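You operate a simulated robot arm through the tools that you are given. There is no shell and no other tool. Be economical: measure what you need, move in short steps, check, and stop when the job is done.

The job below is to be done with a simulated robot arm. You get a single attempt, and the scene is never put back.

JOB
Push the winder door shut.

Only the result counts: the job must be done as asked and must still hold three seconds after the hand-in. Knocking over, shifting, dropping, spilling or breaking anything else fails it.

ROBOT AND FRAMES
A 6-joint arm with a two-finger parallel gripper, fixed in place. Base frame: the origin is at the foot of the arm, x ahead of it, y to its left, z up. Lengths are in m, angles in degrees, forces in N, time in s.
With the tool pointing down near the work surface it reaches from about 0.1 to 0.56 m from the base axis. Its first joint turns from -66.0 to 66.0 degrees. Payload 2.7 kg.
The tool frame sits at the grasp point between the pads (the TCP): z along the fingers, y along the line on which they close. The tips reach 0.023 m beyond it. Largest opening 0.094 m; finger width 0.038, thickness 0.01; the body of the gripper, 0.054 by 0.096 m, starts 0.039 m behind the TCP.
Orientation is told as [roll, pitch, yaw] about the base's x, y, z axes, in that order, counted from this pose: with the fingers straight down and closing along the base's y, the tool's x points along the base's -x, its y along +y and its z along -z.

CONTROLS
- The arm moves only by the tool nudge_tool. Its argument "commands" is a list of rows, each a list of 7 numbers: the finger opening in m, from 0 to 0.094, then the shift along the tool's x, y, z in m, then the turn, a rotation vector about the tool's x, y, z in degrees. In form: [[hand, x, y, z, rx, ry, rz], ...]. A call has 1 to 12 rows; each row shifts and turns the commanded pose from where the row before left it, along the tool's axes as they then stand. Rows are played at 5 a second. More than 0.05 m and 8.6 degrees between two rows, or a gripper value outside its range, and nothing of the call is played. Where a pose cannot be reached the arm comes as near as it can. A force on the tool above 40 N (or 10 N above the force at the start of the call, whichever is more), or a blocked arm, ends the call early, and 0.2 s more pass. Each finger travels about 0.045 m/s and halts on what it meets, pressing with about 21 N; the grip force reading is that of the motor and also rises with nothing between the fingers. The clock runs only during rows and for 0.2 s after the last one: add rows that do not move to give the fingers time. The reply holds the time, the measured pose of the TCP, the force on the tool along the base axes, the opening and the grip force, in the units named above and with some noise, and new pictures: "views" is both (left out), scene, wrist or none.
- Cameras (640 x 400 px; columns grow to the right, rows downward): "scene" is fixed at [0.0391, -0.4218, 1.3922]; the picture's right is [0.97, -0.23, 0.00], its down [-0.16, -0.68, -0.72] and it looks along [0.17, 0.70, -0.70] (base axes); focal length 318 px, centre (320, 200). "wrist" rides on the gripper at [-0.039, 0, -0.044] in the tool frame; the picture's right is [0.00, -1.00, 0.00], its down [0.97, 0.00, -0.24] and it looks along [0.24, 0.00, 0.97] (tool axes); focal length 218 px, centre (320, 200). There is no depth. A picture from a camera that has moved, and an enlarged one, comes with that camera's place and axes in the base frame and with its lens.
- enlarge(camera, box): a new picture of the part [left, top, right, bottom] of that camera's present view, enlarged. No time passes.
- sign_off(): hands the job in; it is judged then, once.

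Work in short steps. Places have to be worked out from the pictures, the camera data and where the tool is seen: move nearer, look again, correct. Check each grasp and each placing, and mend what went wrong. You have 90 turns and 150 pictures in all, those below and enlarged ones among them. Open the gripper and draw the arm clear of the work before you hand the job in, unless the task says otherwise; then end with one line.

The tools are called after "Emit:" by a JSON object that holds its "api" and its "payload". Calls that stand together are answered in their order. nudge_tool: Moves the arm, as the interface text tells. Its arguments: {"type":"object","properties":{"commands":{"type":"array","items":{"type":"array","items":{"type":"number"}}},"views":{"type":"string","enum":["both","scene","wrist","none"]}},"required":["commands"]} The other tools are called the same way: enlarge (camera, box) takes an enlarged picture of a part of a camera's view; sign_off () hands the job in.

At the start:

```text
clock: 0.0
position: [0.2636, 0.3313, 0.7351]
tool_rot: [0.0, 0.0, 0.0]
contact_force: [0.6, 0.2, -0.2]
finger_gap: 0.0941
gripper_force: 0.0
```

scene: 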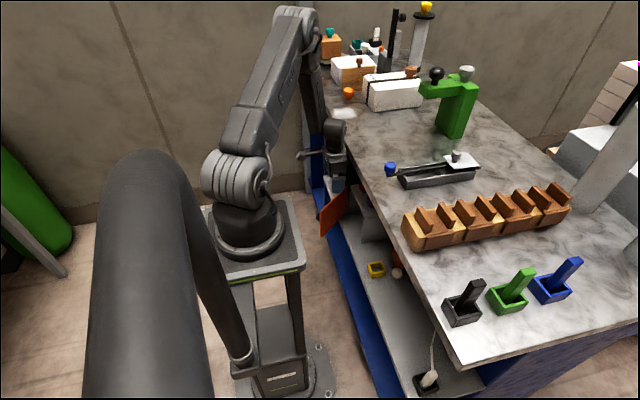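
wrist: 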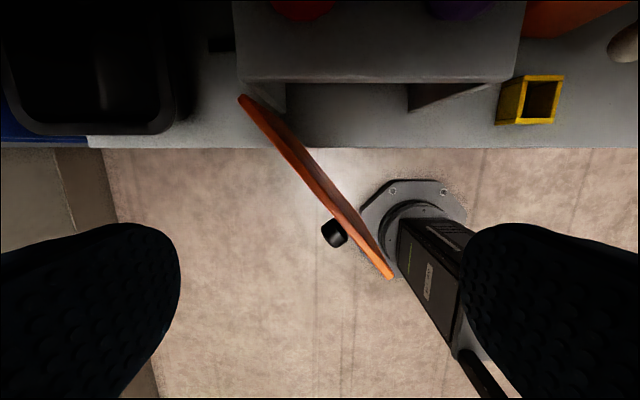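

The wrist view shows an orange door, standing open, on a grey box under the bench edge. I'll enlarge both views to work out the geometry.

Emit:
{"api": "enlarge", "payload": {"camera": "scene", "box": [280, 100, 440, 300]}}

Emit:
{"api": "enlarge", "payload": {"camera": "wrist", "box": [160, 0, 560, 300]}}

```text
2.00 times, centred on (360, 200) of scene
camera zoom: at [0.0391, -0.4218, 1.3922], right [0.97, -0.23, 0.0], down [-0.16, -0.68, -0.72], along [0.17, 0.7, -0.7], focal length 637 px, centre (240, 200)
```

zoom: 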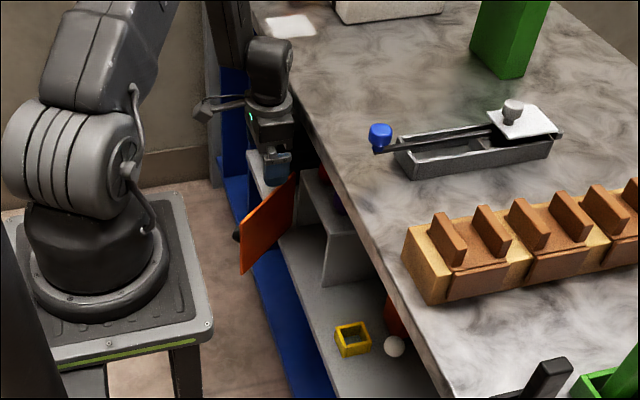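

```text
1.33 times, centred on (360, 150) of wrist
camera zoom: at [0.3036, 0.3328, 0.7775], right [0.0, -1.0, 0.0], down [-0.97, 0.0, 0.24], along [-0.24, 0.0, -0.97], focal length 291 px, centre (267, 267)
```

zoom: 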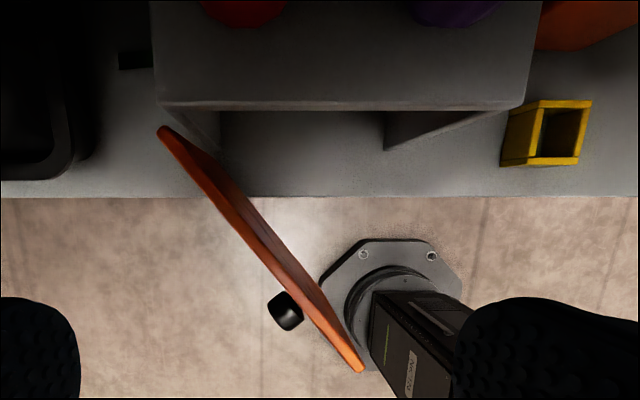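

Triangulating the two views, the door hinge is at about (0.331, 0.380), its free edge at about (0.213, 0.282), and it spans z from about 0.52 to 0.64. The closed plane is x ≈ 0.335, and the shelf is near z 0.5. I'll close the fingers, move up and back to the outer side, and tilt so the tips point forward and the body stays clear of the bench edge.

Emit:
{"api": "nudge_tool", "payload": {"commands": [[0, 0.03, 0.02, 0, 0, 0, 0], [0, 0.035, 0.025, 0, 0, 0, 0], [0, 0, 0, 0, 0, -8, 0], [0, 0, 0, 0, 0, -8, 0], [0, 0, 0, 0, 0, -8, 0], [0, 0, 0, 0, 0, 0, 0]]}}

```text
clock: 1.4
position: [0.2509, 0.3486, 0.735]
tool_rot: [-1.5, -19.4, 0.0]
contact_force: [0.3, 0.1, 0.0]
finger_gap: 0.0003
gripper_force: 21.2
out of reach, approached as far as the arm can: row 2, 3, 4
camera wrist: at [0.2739, 0.3516, 0.7881], right [-0.01, -1.0, 0.02], down [-1.0, 0.01, -0.1], along [0.1, -0.03, -0.99], focal length 218 px, centre (320, 200)
```

scene: 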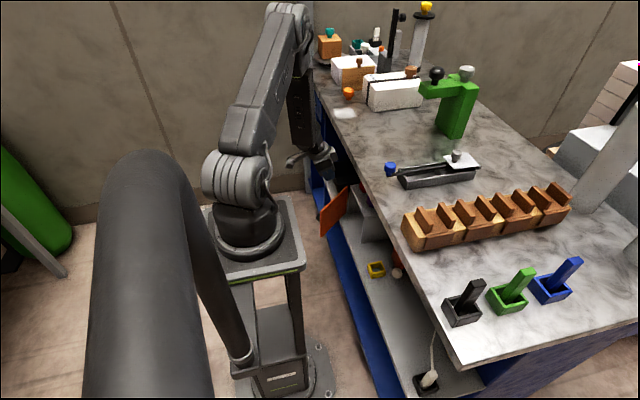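
wrist: 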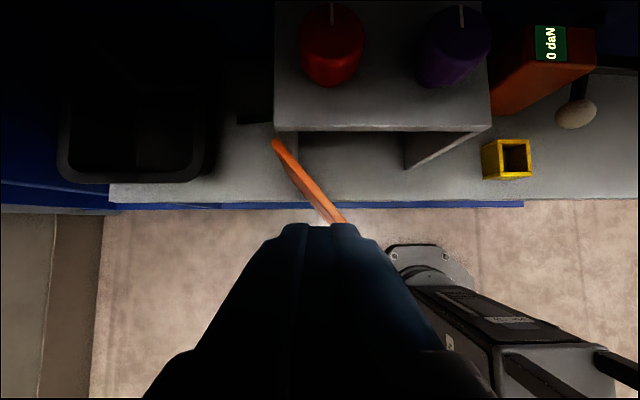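

The base joint is near its limit here, so a full back-tilt this far left can't be reached. I'll go back to vertical and see where the pose lands.

Emit:
{"api": "nudge_tool", "payload": {"commands": [[0, 0, 0, 0, 0, 8, 0], [0, 0, 0, 0, 0, 8, 0], [0, 0, 0, 0, 0, 3.4, 0], [0, 0, 0, 0, 1.5, 0, 0], [0, 0, 0, 0, 0, 0, 0]], "views": "none"}}

```text
clock: 2.6
position: [0.2549, 0.3481, 0.7355]
tool_rot: [-3.6, -3.6, -0.6]
contact_force: [-0.3, -0.6, 0.2]
finger_gap: 0.0
gripper_force: 21.0
out of reach, approached as far as the arm can: row 2
```

Now I'll level the tool and move toward (0.24, 0.375), on the outer side of the door.

Emit:
{"api": "nudge_tool", "payload": {"commands": [[0, 0, 0, 0, -3.6, 3.6, 0], [0, 0.008, 0.013, 0, 0, 0, 0], [0, 0.007, 0.013, 0, 0, 0, 0], [0, 0, 0, 0, 0, 0, 0]]}}

```text
clock: 3.6
position: [0.2412, 0.3751, 0.7356]
tool_rot: [0.0, -0.1, -0.8]
contact_force: [-1.0, -0.3, -0.2]
finger_gap: 0.0
gripper_force: 20.4
camera wrist: at [0.2803, 0.3751, 0.7784], right [-0.01, -1.0, 0.0], down [-0.97, 0.01, 0.24], along [-0.24, 0.0, -0.97], focal length 218 px, centre (320, 200)
```

scene: 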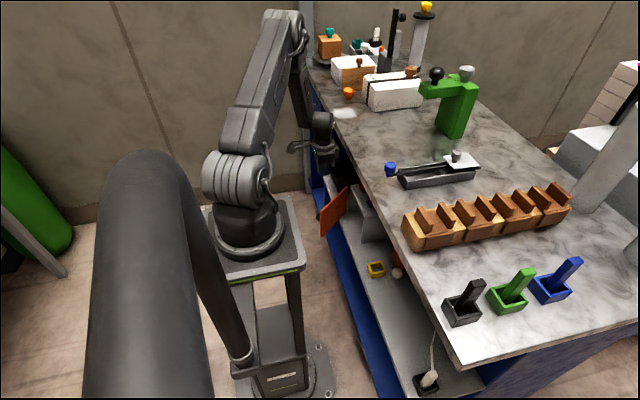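
wrist: 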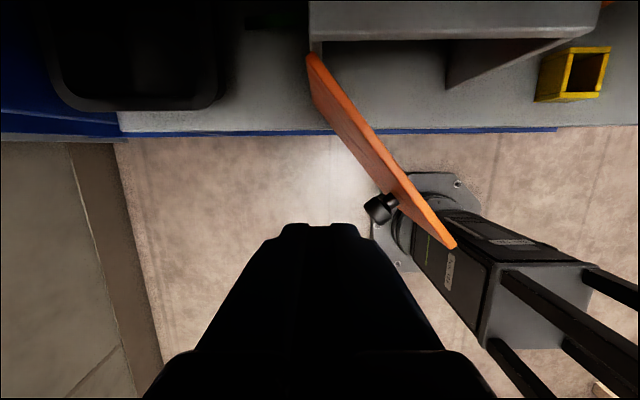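

The fingers are now outside the door with about 3 cm of clearance. I'll lower so the tips overlap the door's upper part (TCP z about 0.625).

Emit:
{"api": "nudge_tool", "payload": {"commands": [[0, 0, 0, 0.03, 0, 0, 0], [0, 0, 0, 0.03, 0, 0, 0], [0, 0, 0, 0.03, 0, 0, 0], [0, 0, 0, 0.02, 0, 0, 0], [0, 0, 0, 0, 0, 0, 0]]}}

```text
clock: 4.8
position: [0.2395, 0.3728, 0.6254]
tool_rot: [0.1, -0.1, -0.7]
contact_force: [-0.7, 0.2, -0.5]
finger_gap: 0.0002
gripper_force: 21.1
camera wrist: at [0.2809, 0.3739, 0.6681], right [-0.01, -1.0, 0.0], down [-0.97, 0.01, 0.24], along [-0.24, 0.0, -0.97], focal length 218 px, centre (320, 200)
```

scene: 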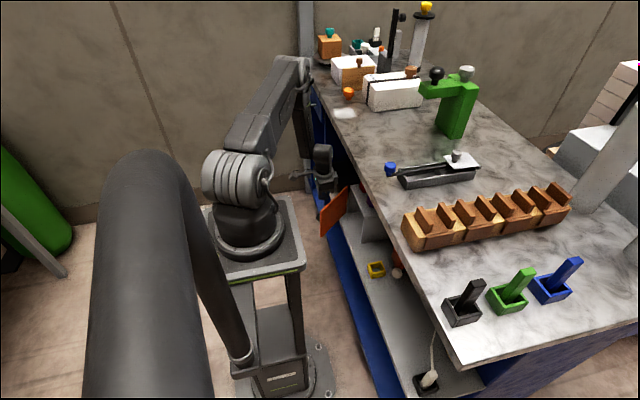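
wrist: 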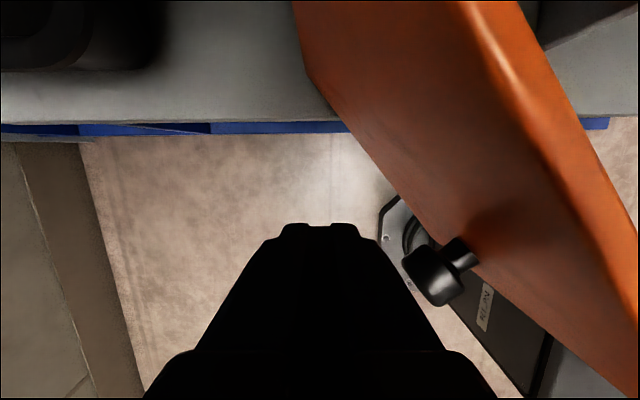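

The tips now overlap the upper part of the door, on its outer side. I'll push gently along the closing arc.

Emit:
{"api": "nudge_tool", "payload": {"commands": [[0, -0.006, -0.015, 0, 0, 0, 0], [0, -0.006, -0.015, 0, 0, 0, 0], [0, -0.006, -0.01, 0, 0, 0, 0], [0, -0.006, -0.009, 0, 0, 0, 0], [0, 0, 0, 0, 0, 0, 0]]}}

```text
clock: 6.0
position: [0.2646, 0.3242, 0.6259]
tool_rot: [0.0, -0.2, -0.7]
contact_force: [0.5, 0.2, -0.6]
finger_gap: 0.0
gripper_force: 20.3
camera wrist: at [0.3044, 0.3248, 0.6684], right [-0.01, -1.0, 0.0], down [-0.97, 0.01, 0.24], along [-0.24, 0.0, -0.97], focal length 218 px, centre (320, 200)
```

scene: 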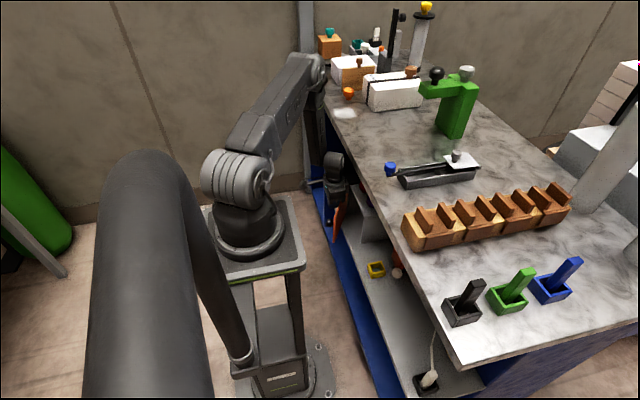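
wrist: 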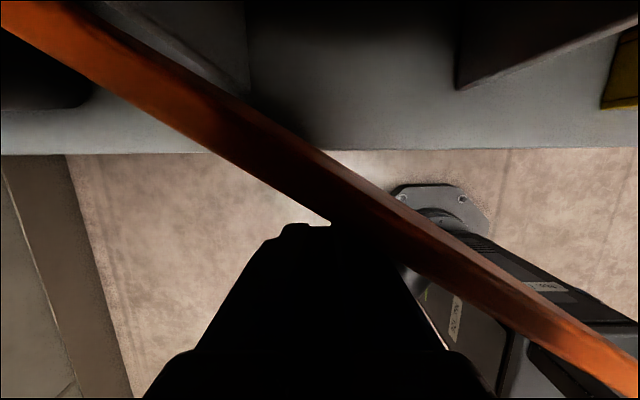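

The door follows freely and is now at about 33°. I'll keep along the arc, tilting the body back from the cabinet and bench edge.

Emit:
{"api": "nudge_tool", "payload": {"commands": [[0, -0.006, -0.008, 0, 0, 0, 0], [0, 0, -0.004, 0, 0, -7, 0], [0, -0.005, -0.004, 0, 0, -7, 0], [0, -0.007, -0.004, 0.002, 0, 0, 0], [0, 0, 0, 0, 0, 0, 0]]}}

```text
clock: 7.2
position: [0.2965, 0.3018, 0.6216]
tool_rot: [-3.9, -6.5, -0.2]
contact_force: [1.0, -0.1, -0.6]
finger_gap: 0.0
gripper_force: 20.7
out of reach, approached as far as the arm can: row 2, 3
camera wrist: at [0.3312, 0.3061, 0.6676], right [-0.01, -1.0, 0.07], down [-0.99, 0.02, 0.13], along [-0.13, -0.07, -0.99], focal length 218 px, centre (320, 200)
```

scene: 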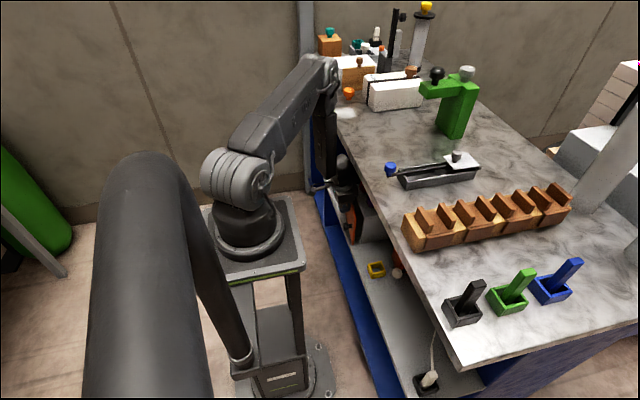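
wrist: 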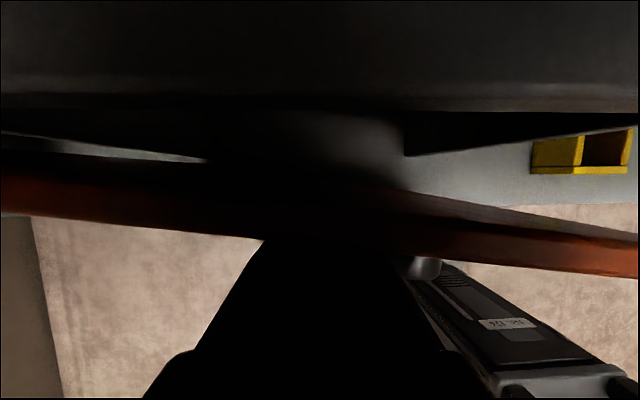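

The door is about 7° from closed. I'll push straight forward in small steps until there is resistance.

Emit:
{"api": "nudge_tool", "payload": {"commands": [[0, -0.005, 0, 0, 0, 0, 0], [0, -0.004, 0, 0, 0, 0, 0], [0, -0.004, 0, 0, 0, 0, 0], [0, 0, 0, 0, 0, 0, 0]]}}

```text
clock: 8.2
position: [0.3059, 0.2983, 0.6195]
tool_rot: [-4.5, -6.0, -0.2]
contact_force: [-0.1, 0.0, 0.0]
finger_gap: 0.0001
gripper_force: 20.7
camera wrist: at [0.3405, 0.3024, 0.6657], right [-0.01, -1.0, 0.08], down [-0.99, 0.02, 0.14], along [-0.14, -0.07, -0.99], focal length 218 px, centre (320, 200)
```

scene: 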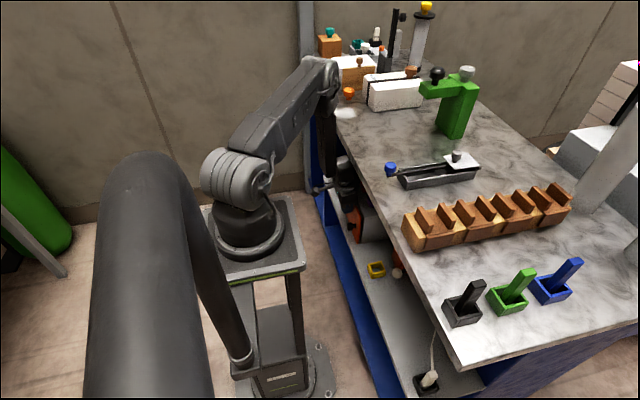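
wrist: 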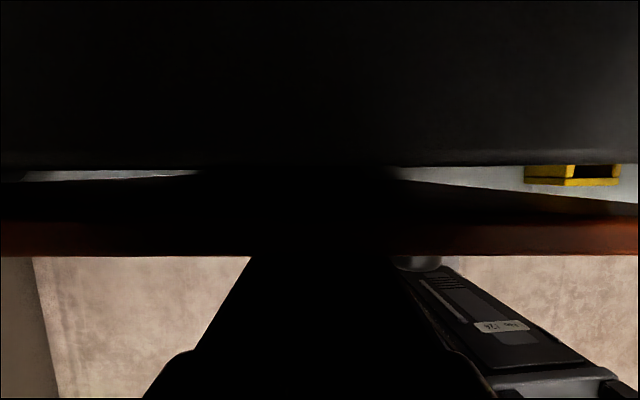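

There's still no resistance and a gap remains between the door and the cabinet, so I'll keep pushing in small steps.

Emit:
{"api": "nudge_tool", "payload": {"commands": [[0, -0.004, 0, 0, 0, 0, 0], [0, -0.004, 0, 0, 0, 0, 0], [0, -0.004, 0, 0, 0, 0, 0], [0, 0, 0, 0, 0, 0, 0]]}}

```text
clock: 8.9
position: [0.3095, 0.2965, 0.619]
tool_rot: [-4.7, -5.5, 0.2]
contact_force: [-7.2, 3.6, -1.3]
finger_gap: 0.0003
gripper_force: 20.6
stopped in row 3: the force on the tool passed its limit (the readings are from after the stop); the commanded pose is now the measured one
camera wrist: at [0.3445, 0.3014, 0.6651], right [0.0, -1.0, 0.08], down [-0.99, 0.02, 0.14], along [-0.14, -0.08, -0.99], focal length 218 px, centre (320, 200)
```

scene: 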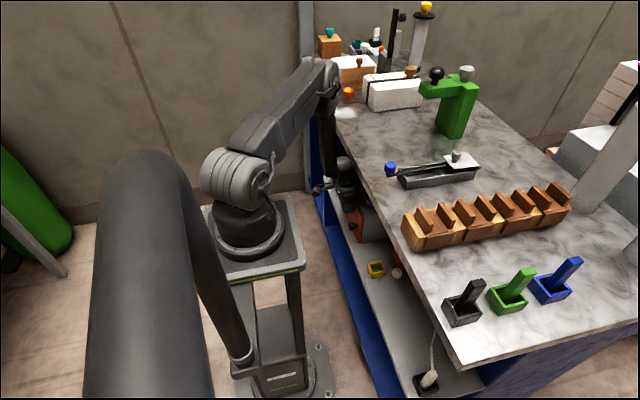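
wrist: 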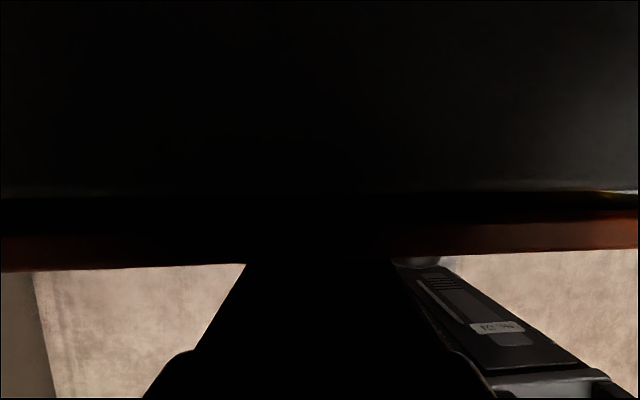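

Contact stopped the push at x = 0.3095, where I predicted the closed plane. I'll back straight off to check the door.

Emit:
{"api": "nudge_tool", "payload": {"commands": [[0, 0.01, 0, 0, 0, 0, 0], [0, 0.02, 0, 0, 0, 0, 0], [0, 0.02, 0, 0, 0, 0, 0], [0, 0, 0, -0.04, 0, 0, 0], [0, 0, 0, -0.04, 0, 0, 0], [0, 0, 0, 0, 0, 0, 0]]}}

```text
clock: 10.3
position: [0.2511, 0.303, 0.6946]
tool_rot: [-4.6, -5.6, 0.2]
contact_force: [0.3, 0.5, 0.2]
finger_gap: 0.0
gripper_force: 21.0
camera wrist: at [0.2868, 0.3084, 0.7404], right [0.0, -1.0, 0.08], down [-0.99, 0.02, 0.14], along [-0.14, -0.08, -0.99], focal length 218 px, centre (320, 200)
```

scene: 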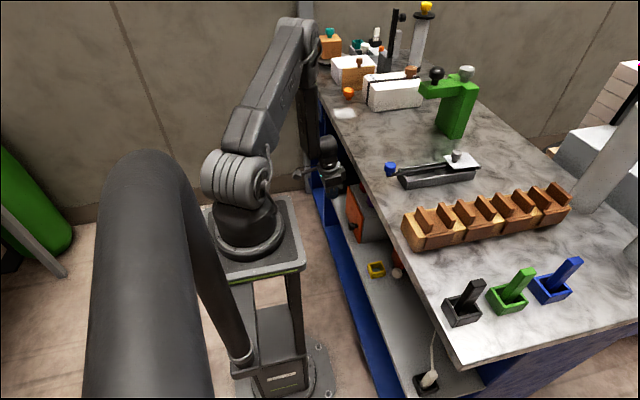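
wrist: 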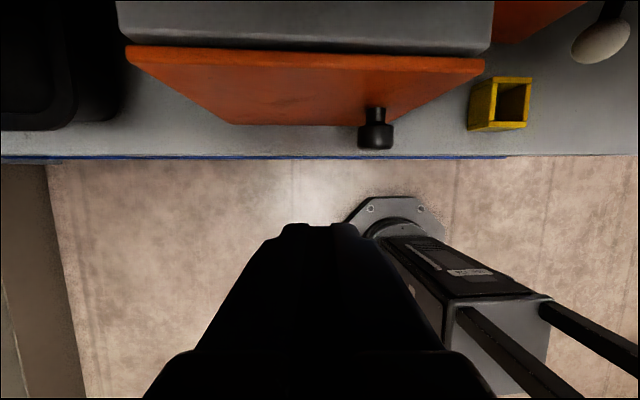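

Emit:
{"api": "enlarge", "payload": {"camera": "wrist", "box": [110, 0, 510, 160]}}

Emit:
{"api": "enlarge", "payload": {"camera": "scene", "box": [320, 160, 420, 290]}}

```text
1.60 times, centred on (310, 80) of wrist
camera zoom: at [0.2868, 0.3084, 0.7404], right [0.0, -1.0, 0.08], down [-0.99, 0.02, 0.14], along [-0.14, -0.08, -0.99], focal length 349 px, centre (336, 392)
```

zoom: 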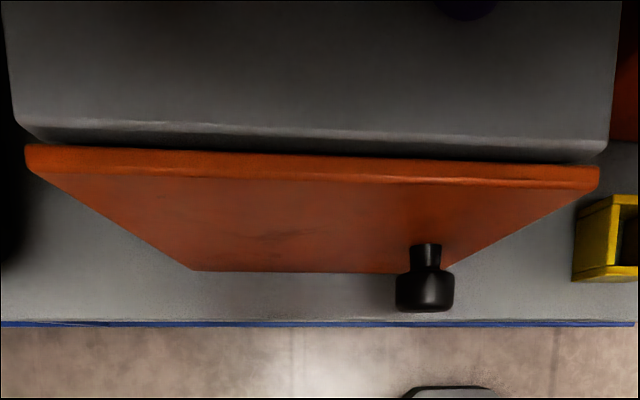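

```text
3.08 times, centred on (370, 225) of scene
camera zoom: at [0.0391, -0.4218, 1.3922], right [0.97, -0.23, 0.0], down [-0.16, -0.68, -0.72], along [0.17, 0.7, -0.7], focal length 980 px, centre (166, 123)
```

zoom: 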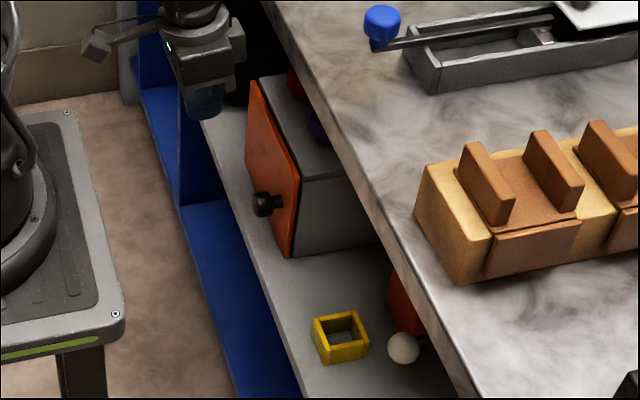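

The door looks closed and parallel to the cabinet front. To confirm it's seated, I'll press gently once near the free edge, above the knob. First I'll position at y ≈ 0.24, still retracted.

Emit:
{"api": "nudge_tool", "payload": {"commands": [[0, 0, -0.03, 0, -4.6, 0, 0], [0, 0, -0.033, 0, 0, 0, 0], [0, 0, 0, 0.03, 0, 0, 0], [0, 0, 0, 0.03, 0, 0, 0], [0, 0, 0, 0, 0, 0, 0]]}}

```text
clock: 11.5
position: [0.279, 0.2694, 0.6413]
tool_rot: [-0.6, -5.5, 0.4]
contact_force: [0.3, 0.0, 0.0]
finger_gap: 0.0
gripper_force: 21.0
out of reach, approached as far as the arm can: row 1, 3, 4
camera wrist: at [0.3149, 0.2713, 0.6866], right [0.0, -1.0, 0.01], down [-0.99, 0.0, 0.15], along [-0.15, -0.01, -0.99], focal length 218 px, centre (320, 200)
```

scene: 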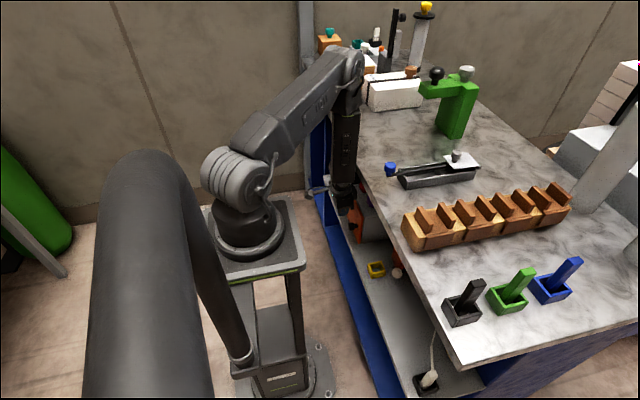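
wrist: 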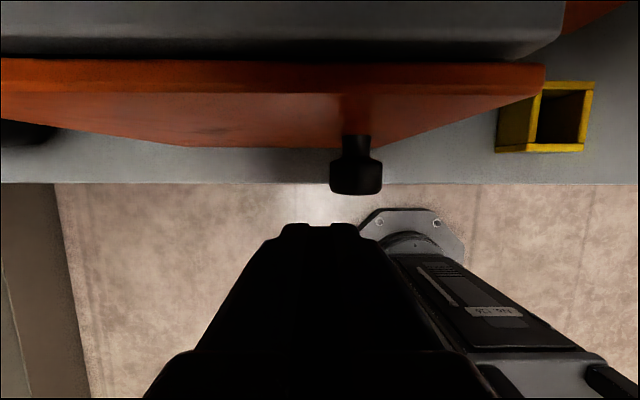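

The door is level with the cabinet front. I'll press forward gently from here, with the tips above the knob.

Emit:
{"api": "nudge_tool", "payload": {"commands": [[0, -0.01, 0, 0, 0, 0, 0], [0, -0.01, -0.003, 0, 0, 0, 0], [0, -0.005, -0.003, 0, 0, 0, 0], [0, -0.003, 0, 0, 0, 0, 0], [0, -0.003, 0, 0, 0, 0, 0], [0, -0.003, 0, 0, 0, 0, 0], [0, 0, 0, 0, 0, 0, 0]]}}

```text
clock: 13.1
position: [0.2879, 0.2538, 0.6242]
tool_rot: [-2.4, -3.0, 2.2]
contact_force: [-0.4, -1.1, -0.1]
finger_gap: 0.0
gripper_force: 20.6
camera wrist: at [0.3257, 0.2589, 0.6685], right [0.03, -1.0, 0.04], down [-0.98, -0.03, 0.19], along [-0.19, -0.05, -0.98], focal length 218 px, centre (320, 200)
```

scene: 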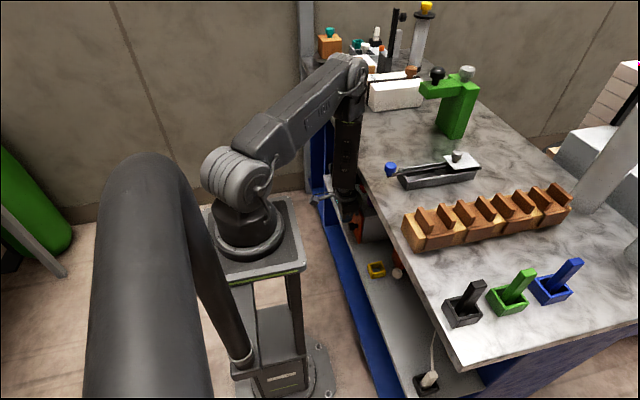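
wrist: 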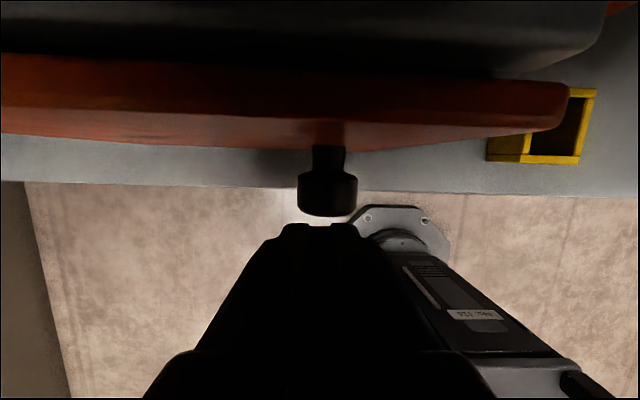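

The tips are just in front of the knob, so pressing here gives good leverage. I'll go forward in small steps until contact.

Emit:
{"api": "nudge_tool", "payload": {"commands": [[0, -0.004, 0, 0, 0, 0, 0], [0, -0.004, 0, 0, 0, 0, 0], [0, -0.004, 0, 0, 0, 0, 0], [0, -0.003, 0, 0, 0, 0, 0], [0, -0.003, 0, 0, 0, 0, 0], [0, -0.003, 0, 0, 0, 0, 0], [0, -0.003, 0, 0, 0, 0, 0], [0, -0.003, 0, 0, 0, 0, 0]]}}

```text
clock: 14.9
position: [0.3115, 0.2491, 0.62]
tool_rot: [-3.1, -2.4, 1.9]
contact_force: [-34.4, -7.4, -10.5]
finger_gap: 0.0001
gripper_force: 20.9
camera wrist: at [0.3488, 0.2535, 0.6639], right [0.03, -1.0, 0.06], down [-0.98, -0.02, 0.2], along [-0.2, -0.06, -0.98], focal length 218 px, centre (320, 200)
```

scene: 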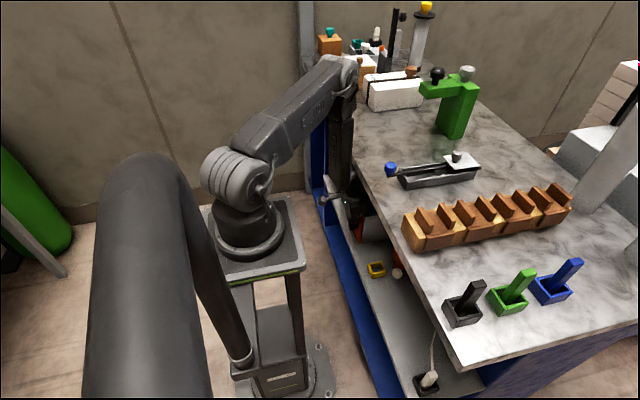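
wrist: 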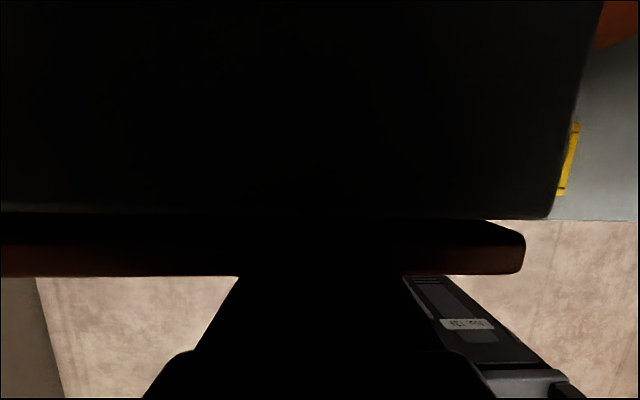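

The door resists with a firm 34 N at the same plane, so it's against its stop. I'll retreat straight back and up, then check.

Emit:
{"api": "nudge_tool", "payload": {"commands": [[0, 0.012, 0, 0, 0, 0, 0], [0, 0.012, 0, 0, 0, 0, 0], [0, 0, 0.01, -0.03, 0, 0, 0], [0, 0, 0.01, -0.04, 0, 0, 0], [0.02, 0.01, 0.01, -0.03, 0, 0, 0], [0.06, 0.02, 0.01, 0, 0, 0, 0], [0.09, 0, 0, 0, 0, 0, 0], [0.09, 0, 0, 0, 0, 0, 0], [0.09, 0, 0, 0, 0, 0, 0], [0.09, 0, 0, 0, 0, 0, 0]]}}

Emit:
{"api": "enlarge", "payload": {"camera": "scene", "box": [320, 160, 420, 290]}}

```text
clock: 15.3
position: [0.3099, 0.2465, 0.6183]
tool_rot: [-2.2, -2.1, 0.7]
contact_force: [-0.9, -1.0, -0.7]
finger_gap: 0.0001
gripper_force: 21.4
out of reach, approached as far as the arm can: row 1, 2
stopped in row 2: the force on the tool passed its limit (the readings are from after the stop); the commanded pose is now the measured one
camera wrist: at [0.3484, 0.2497, 0.6636], right [0.01, -1.0, 0.04], down [-0.98, 0.0, 0.21], along [-0.21, -0.04, -0.98], focal length 218 px, centre (320, 200)
```

scene: 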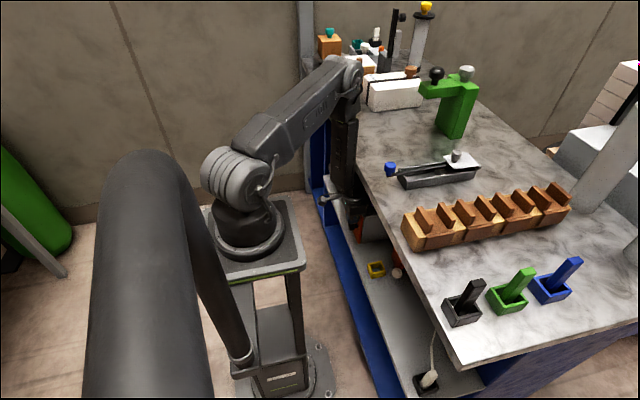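
wrist: 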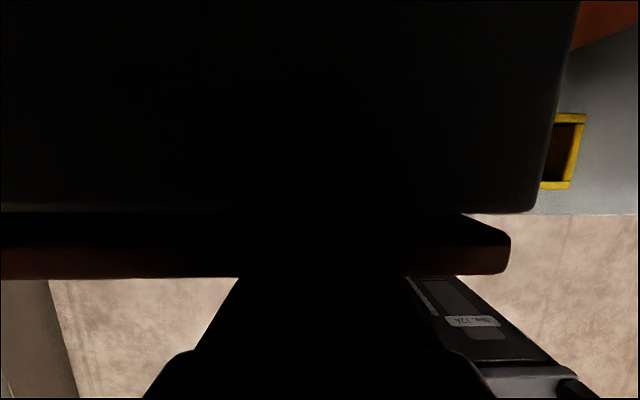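

```text
3.08 times, centred on (370, 225) of scene
camera zoom: at [0.0391, -0.4218, 1.3922], right [0.97, -0.23, 0.0], down [-0.16, -0.68, -0.72], along [0.17, 0.7, -0.7], focal length 980 px, centre (166, 123)
```

zoom: 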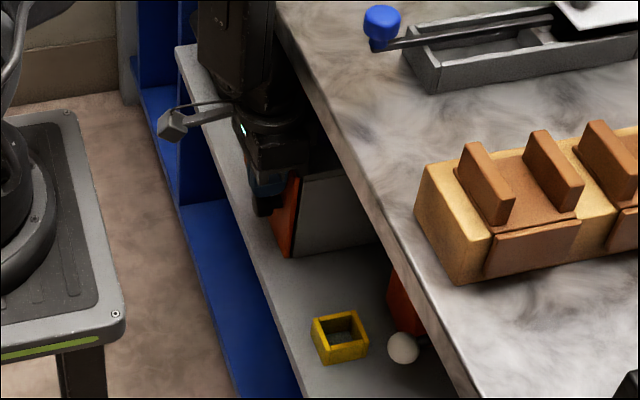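

The inward retreat hit the arm's minimum-radius limit. I'll move away along the reachable arc instead: back, sideways and up together.

Emit:
{"api": "nudge_tool", "payload": {"commands": [[0, 0.005, 0.008, -0.003, 0, 0, 0], [0, 0.006, 0.008, -0.006, 0, 0, 0], [0, 0.006, 0.008, -0.01, 0, 0, 0], [0, 0.006, 0.008, -0.015, 0, 0, 0], [0, 0, 0, 0, 0, 0, 0]]}}

```text
clock: 16.6
position: [0.2747, 0.2734, 0.6458]
tool_rot: [-3.7, -1.0, 1.4]
contact_force: [-3.4, 0.2, 0.6]
finger_gap: 0.0
gripper_force: 21.2
out of reach, approached as far as the arm can: row 2
camera wrist: at [0.3141, 0.2781, 0.6889], right [0.02, -1.0, 0.06], down [-0.97, -0.01, 0.22], along [-0.22, -0.07, -0.97], focal length 218 px, centre (320, 200)
```

scene: 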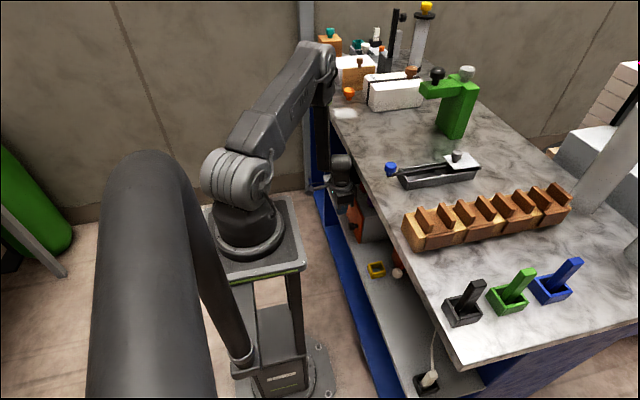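
wrist: 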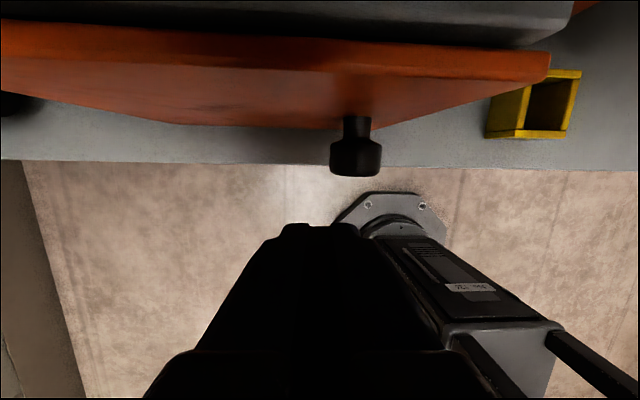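

I'm clear of the door, which stays in line with the cabinet front. I'll rise and open the gripper for a final look.

Emit:
{"api": "nudge_tool", "payload": {"commands": [[0, 0.003, 0.01, -0.03, 0, 0, 0], [0, 0.003, 0.01, -0.03, 0, 0, 0], [0, 0.003, 0.015, -0.03, 0, 0, 0], [0.09, 0, 0.01, -0.01, 0, 0, 0], [0.09, 0, 0, 0, 0, 0, 0], [0.09, 0, 0, 0, 0, 0, 0], [0.09, 0, 0, 0, 0, 0, 0], [0.09, 0, 0, 0, 0, 0, 0], [0.09, 0, 0, 0, 0, 0, 0]]}}

Emit:
{"api": "enlarge", "payload": {"camera": "wrist", "box": [160, 0, 560, 200]}}

Emit:
{"api": "enlarge", "payload": {"camera": "scene", "box": [330, 170, 410, 250]}}

```text
clock: 17.2
position: [0.2763, 0.2968, 0.7068]
tool_rot: [-2.7, -1.6, 0.8]
contact_force: [3.7, 4.4, -12.8]
finger_gap: 0.0
gripper_force: 20.7
stopped in row 3: the force on the tool passed its limit (the readings are from after the stop); the commanded pose is now the measured one
camera wrist: at [0.3152, 0.3013, 0.7502], right [0.01, -1.0, 0.05], down [-0.98, 0.0, 0.21], along [-0.21, -0.05, -0.98], focal length 218 px, centre (320, 200)
```

scene: 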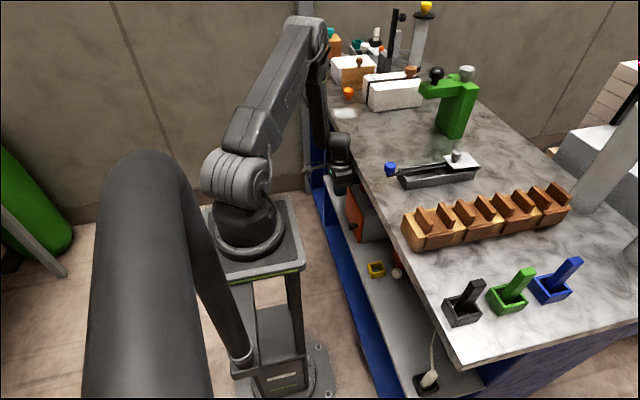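
wrist: 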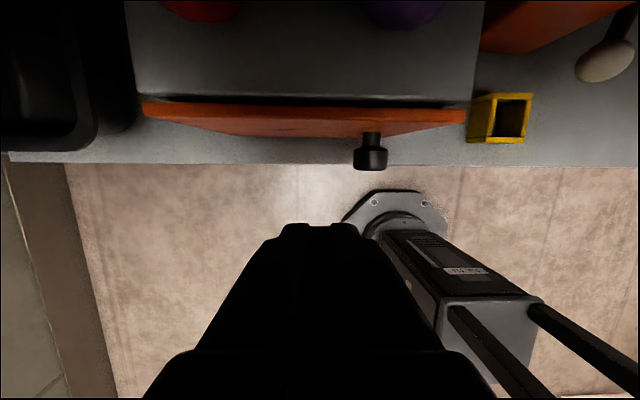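

```text
1.60 times, centred on (360, 100) of wrist
camera zoom: at [0.3152, 0.3013, 0.7502], right [0.01, -1.0, 0.05], down [-0.98, 0.0, 0.21], along [-0.21, -0.05, -0.98], focal length 349 px, centre (256, 360)
```

zoom: 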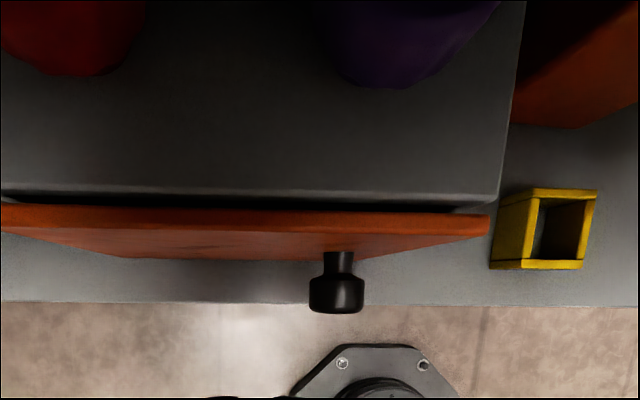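

```text
5.00 times, centred on (370, 210) of scene
camera zoom: at [0.0394, -0.4216, 1.3923], right [0.97, -0.23, 0.0], down [-0.16, -0.68, -0.72], along [0.17, 0.7, -0.7], focal length 1592 px, centre (70, 150)
```

zoom: 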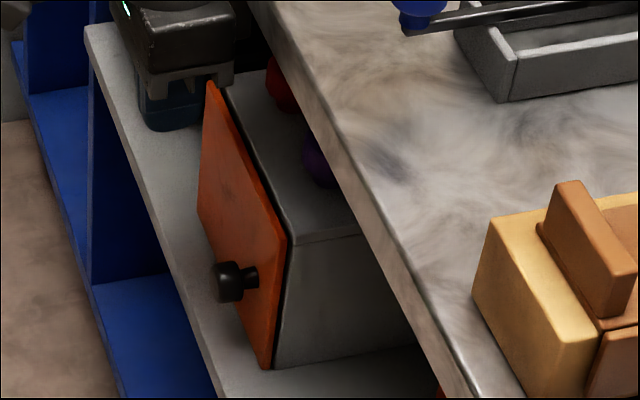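

The door is shut. The upward move met something, probably the bench edge against the gripper's camera side. I'll move back and left first, then up, and open there.

Emit:
{"api": "nudge_tool", "payload": {"commands": [[0, 0.006, 0.008, 0.002, 0, 0, 0], [0, 0.007, 0.01, 0, 0, 0, 0], [0, 0.007, 0.01, 0, 0, 0, 0], [0, 0.005, 0.008, -0.005, 0, 0, 0], [0, 0, 0, -0.012, 0, 0, 0], [0, 0, 0, -0.012, 0, 0, 0], [0, 0, 0, 0, 0, 0, 0]], "views": "none"}}

Emit:
{"api": "nudge_tool", "payload": {"commands": [[0.09, 0, 0, 0, 0, 0, 0], [0.09, 0, 0, 0, 0, 0, 0], [0.09, 0, 0, 0, 0, 0, 0], [0.09, 0, 0, 0, 0, 0, 0], [0.09, 0, 0, 0, 0, 0, 0], [0.09, 0, 0, 0, 0, 0, 0]]}}

```text
clock: 18.8
position: [0.2504, 0.3349, 0.7322]
tool_rot: [-2.7, -1.6, 0.7]
contact_force: [-0.3, -0.3, 0.3]
finger_gap: 0.0
gripper_force: 21.1
```

```text
clock: 20.2
position: [0.2512, 0.334, 0.7323]
tool_rot: [-2.8, -1.6, 0.7]
contact_force: [-0.2, 0.2, -0.6]
finger_gap: 0.0901
gripper_force: 0.0
camera wrist: at [0.2887, 0.3385, 0.7756], right [0.01, -1.0, 0.05], down [-0.98, 0.0, 0.21], along [-0.21, -0.05, -0.98], focal length 218 px, centre (320, 200)
```

scene: 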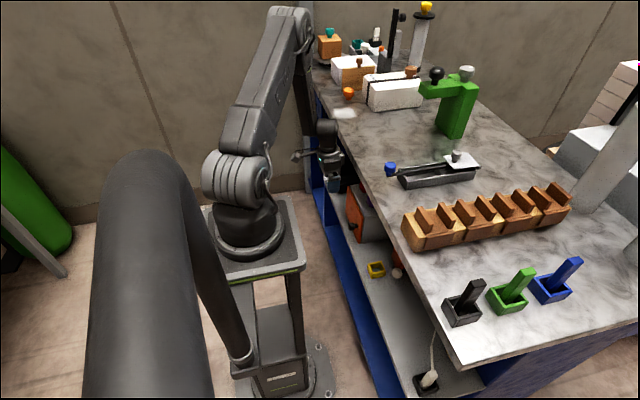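
wrist: 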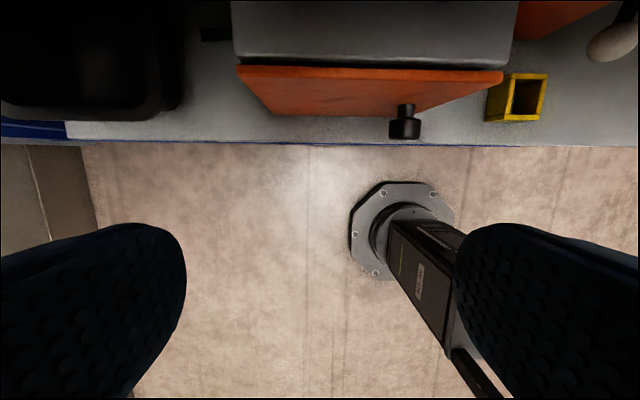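

The door is shut flush with the cabinet front, nothing else has visibly moved, and the gripper is open and clear. I'm handing in.

Emit:
{"api": "sign_off", "payload": {}}

```text
The job is handed in.
```

The winder door is pushed shut: it took a 34 N push without giving, and it stayed flush with the cabinet after I drew the arm clear with the gripper open.
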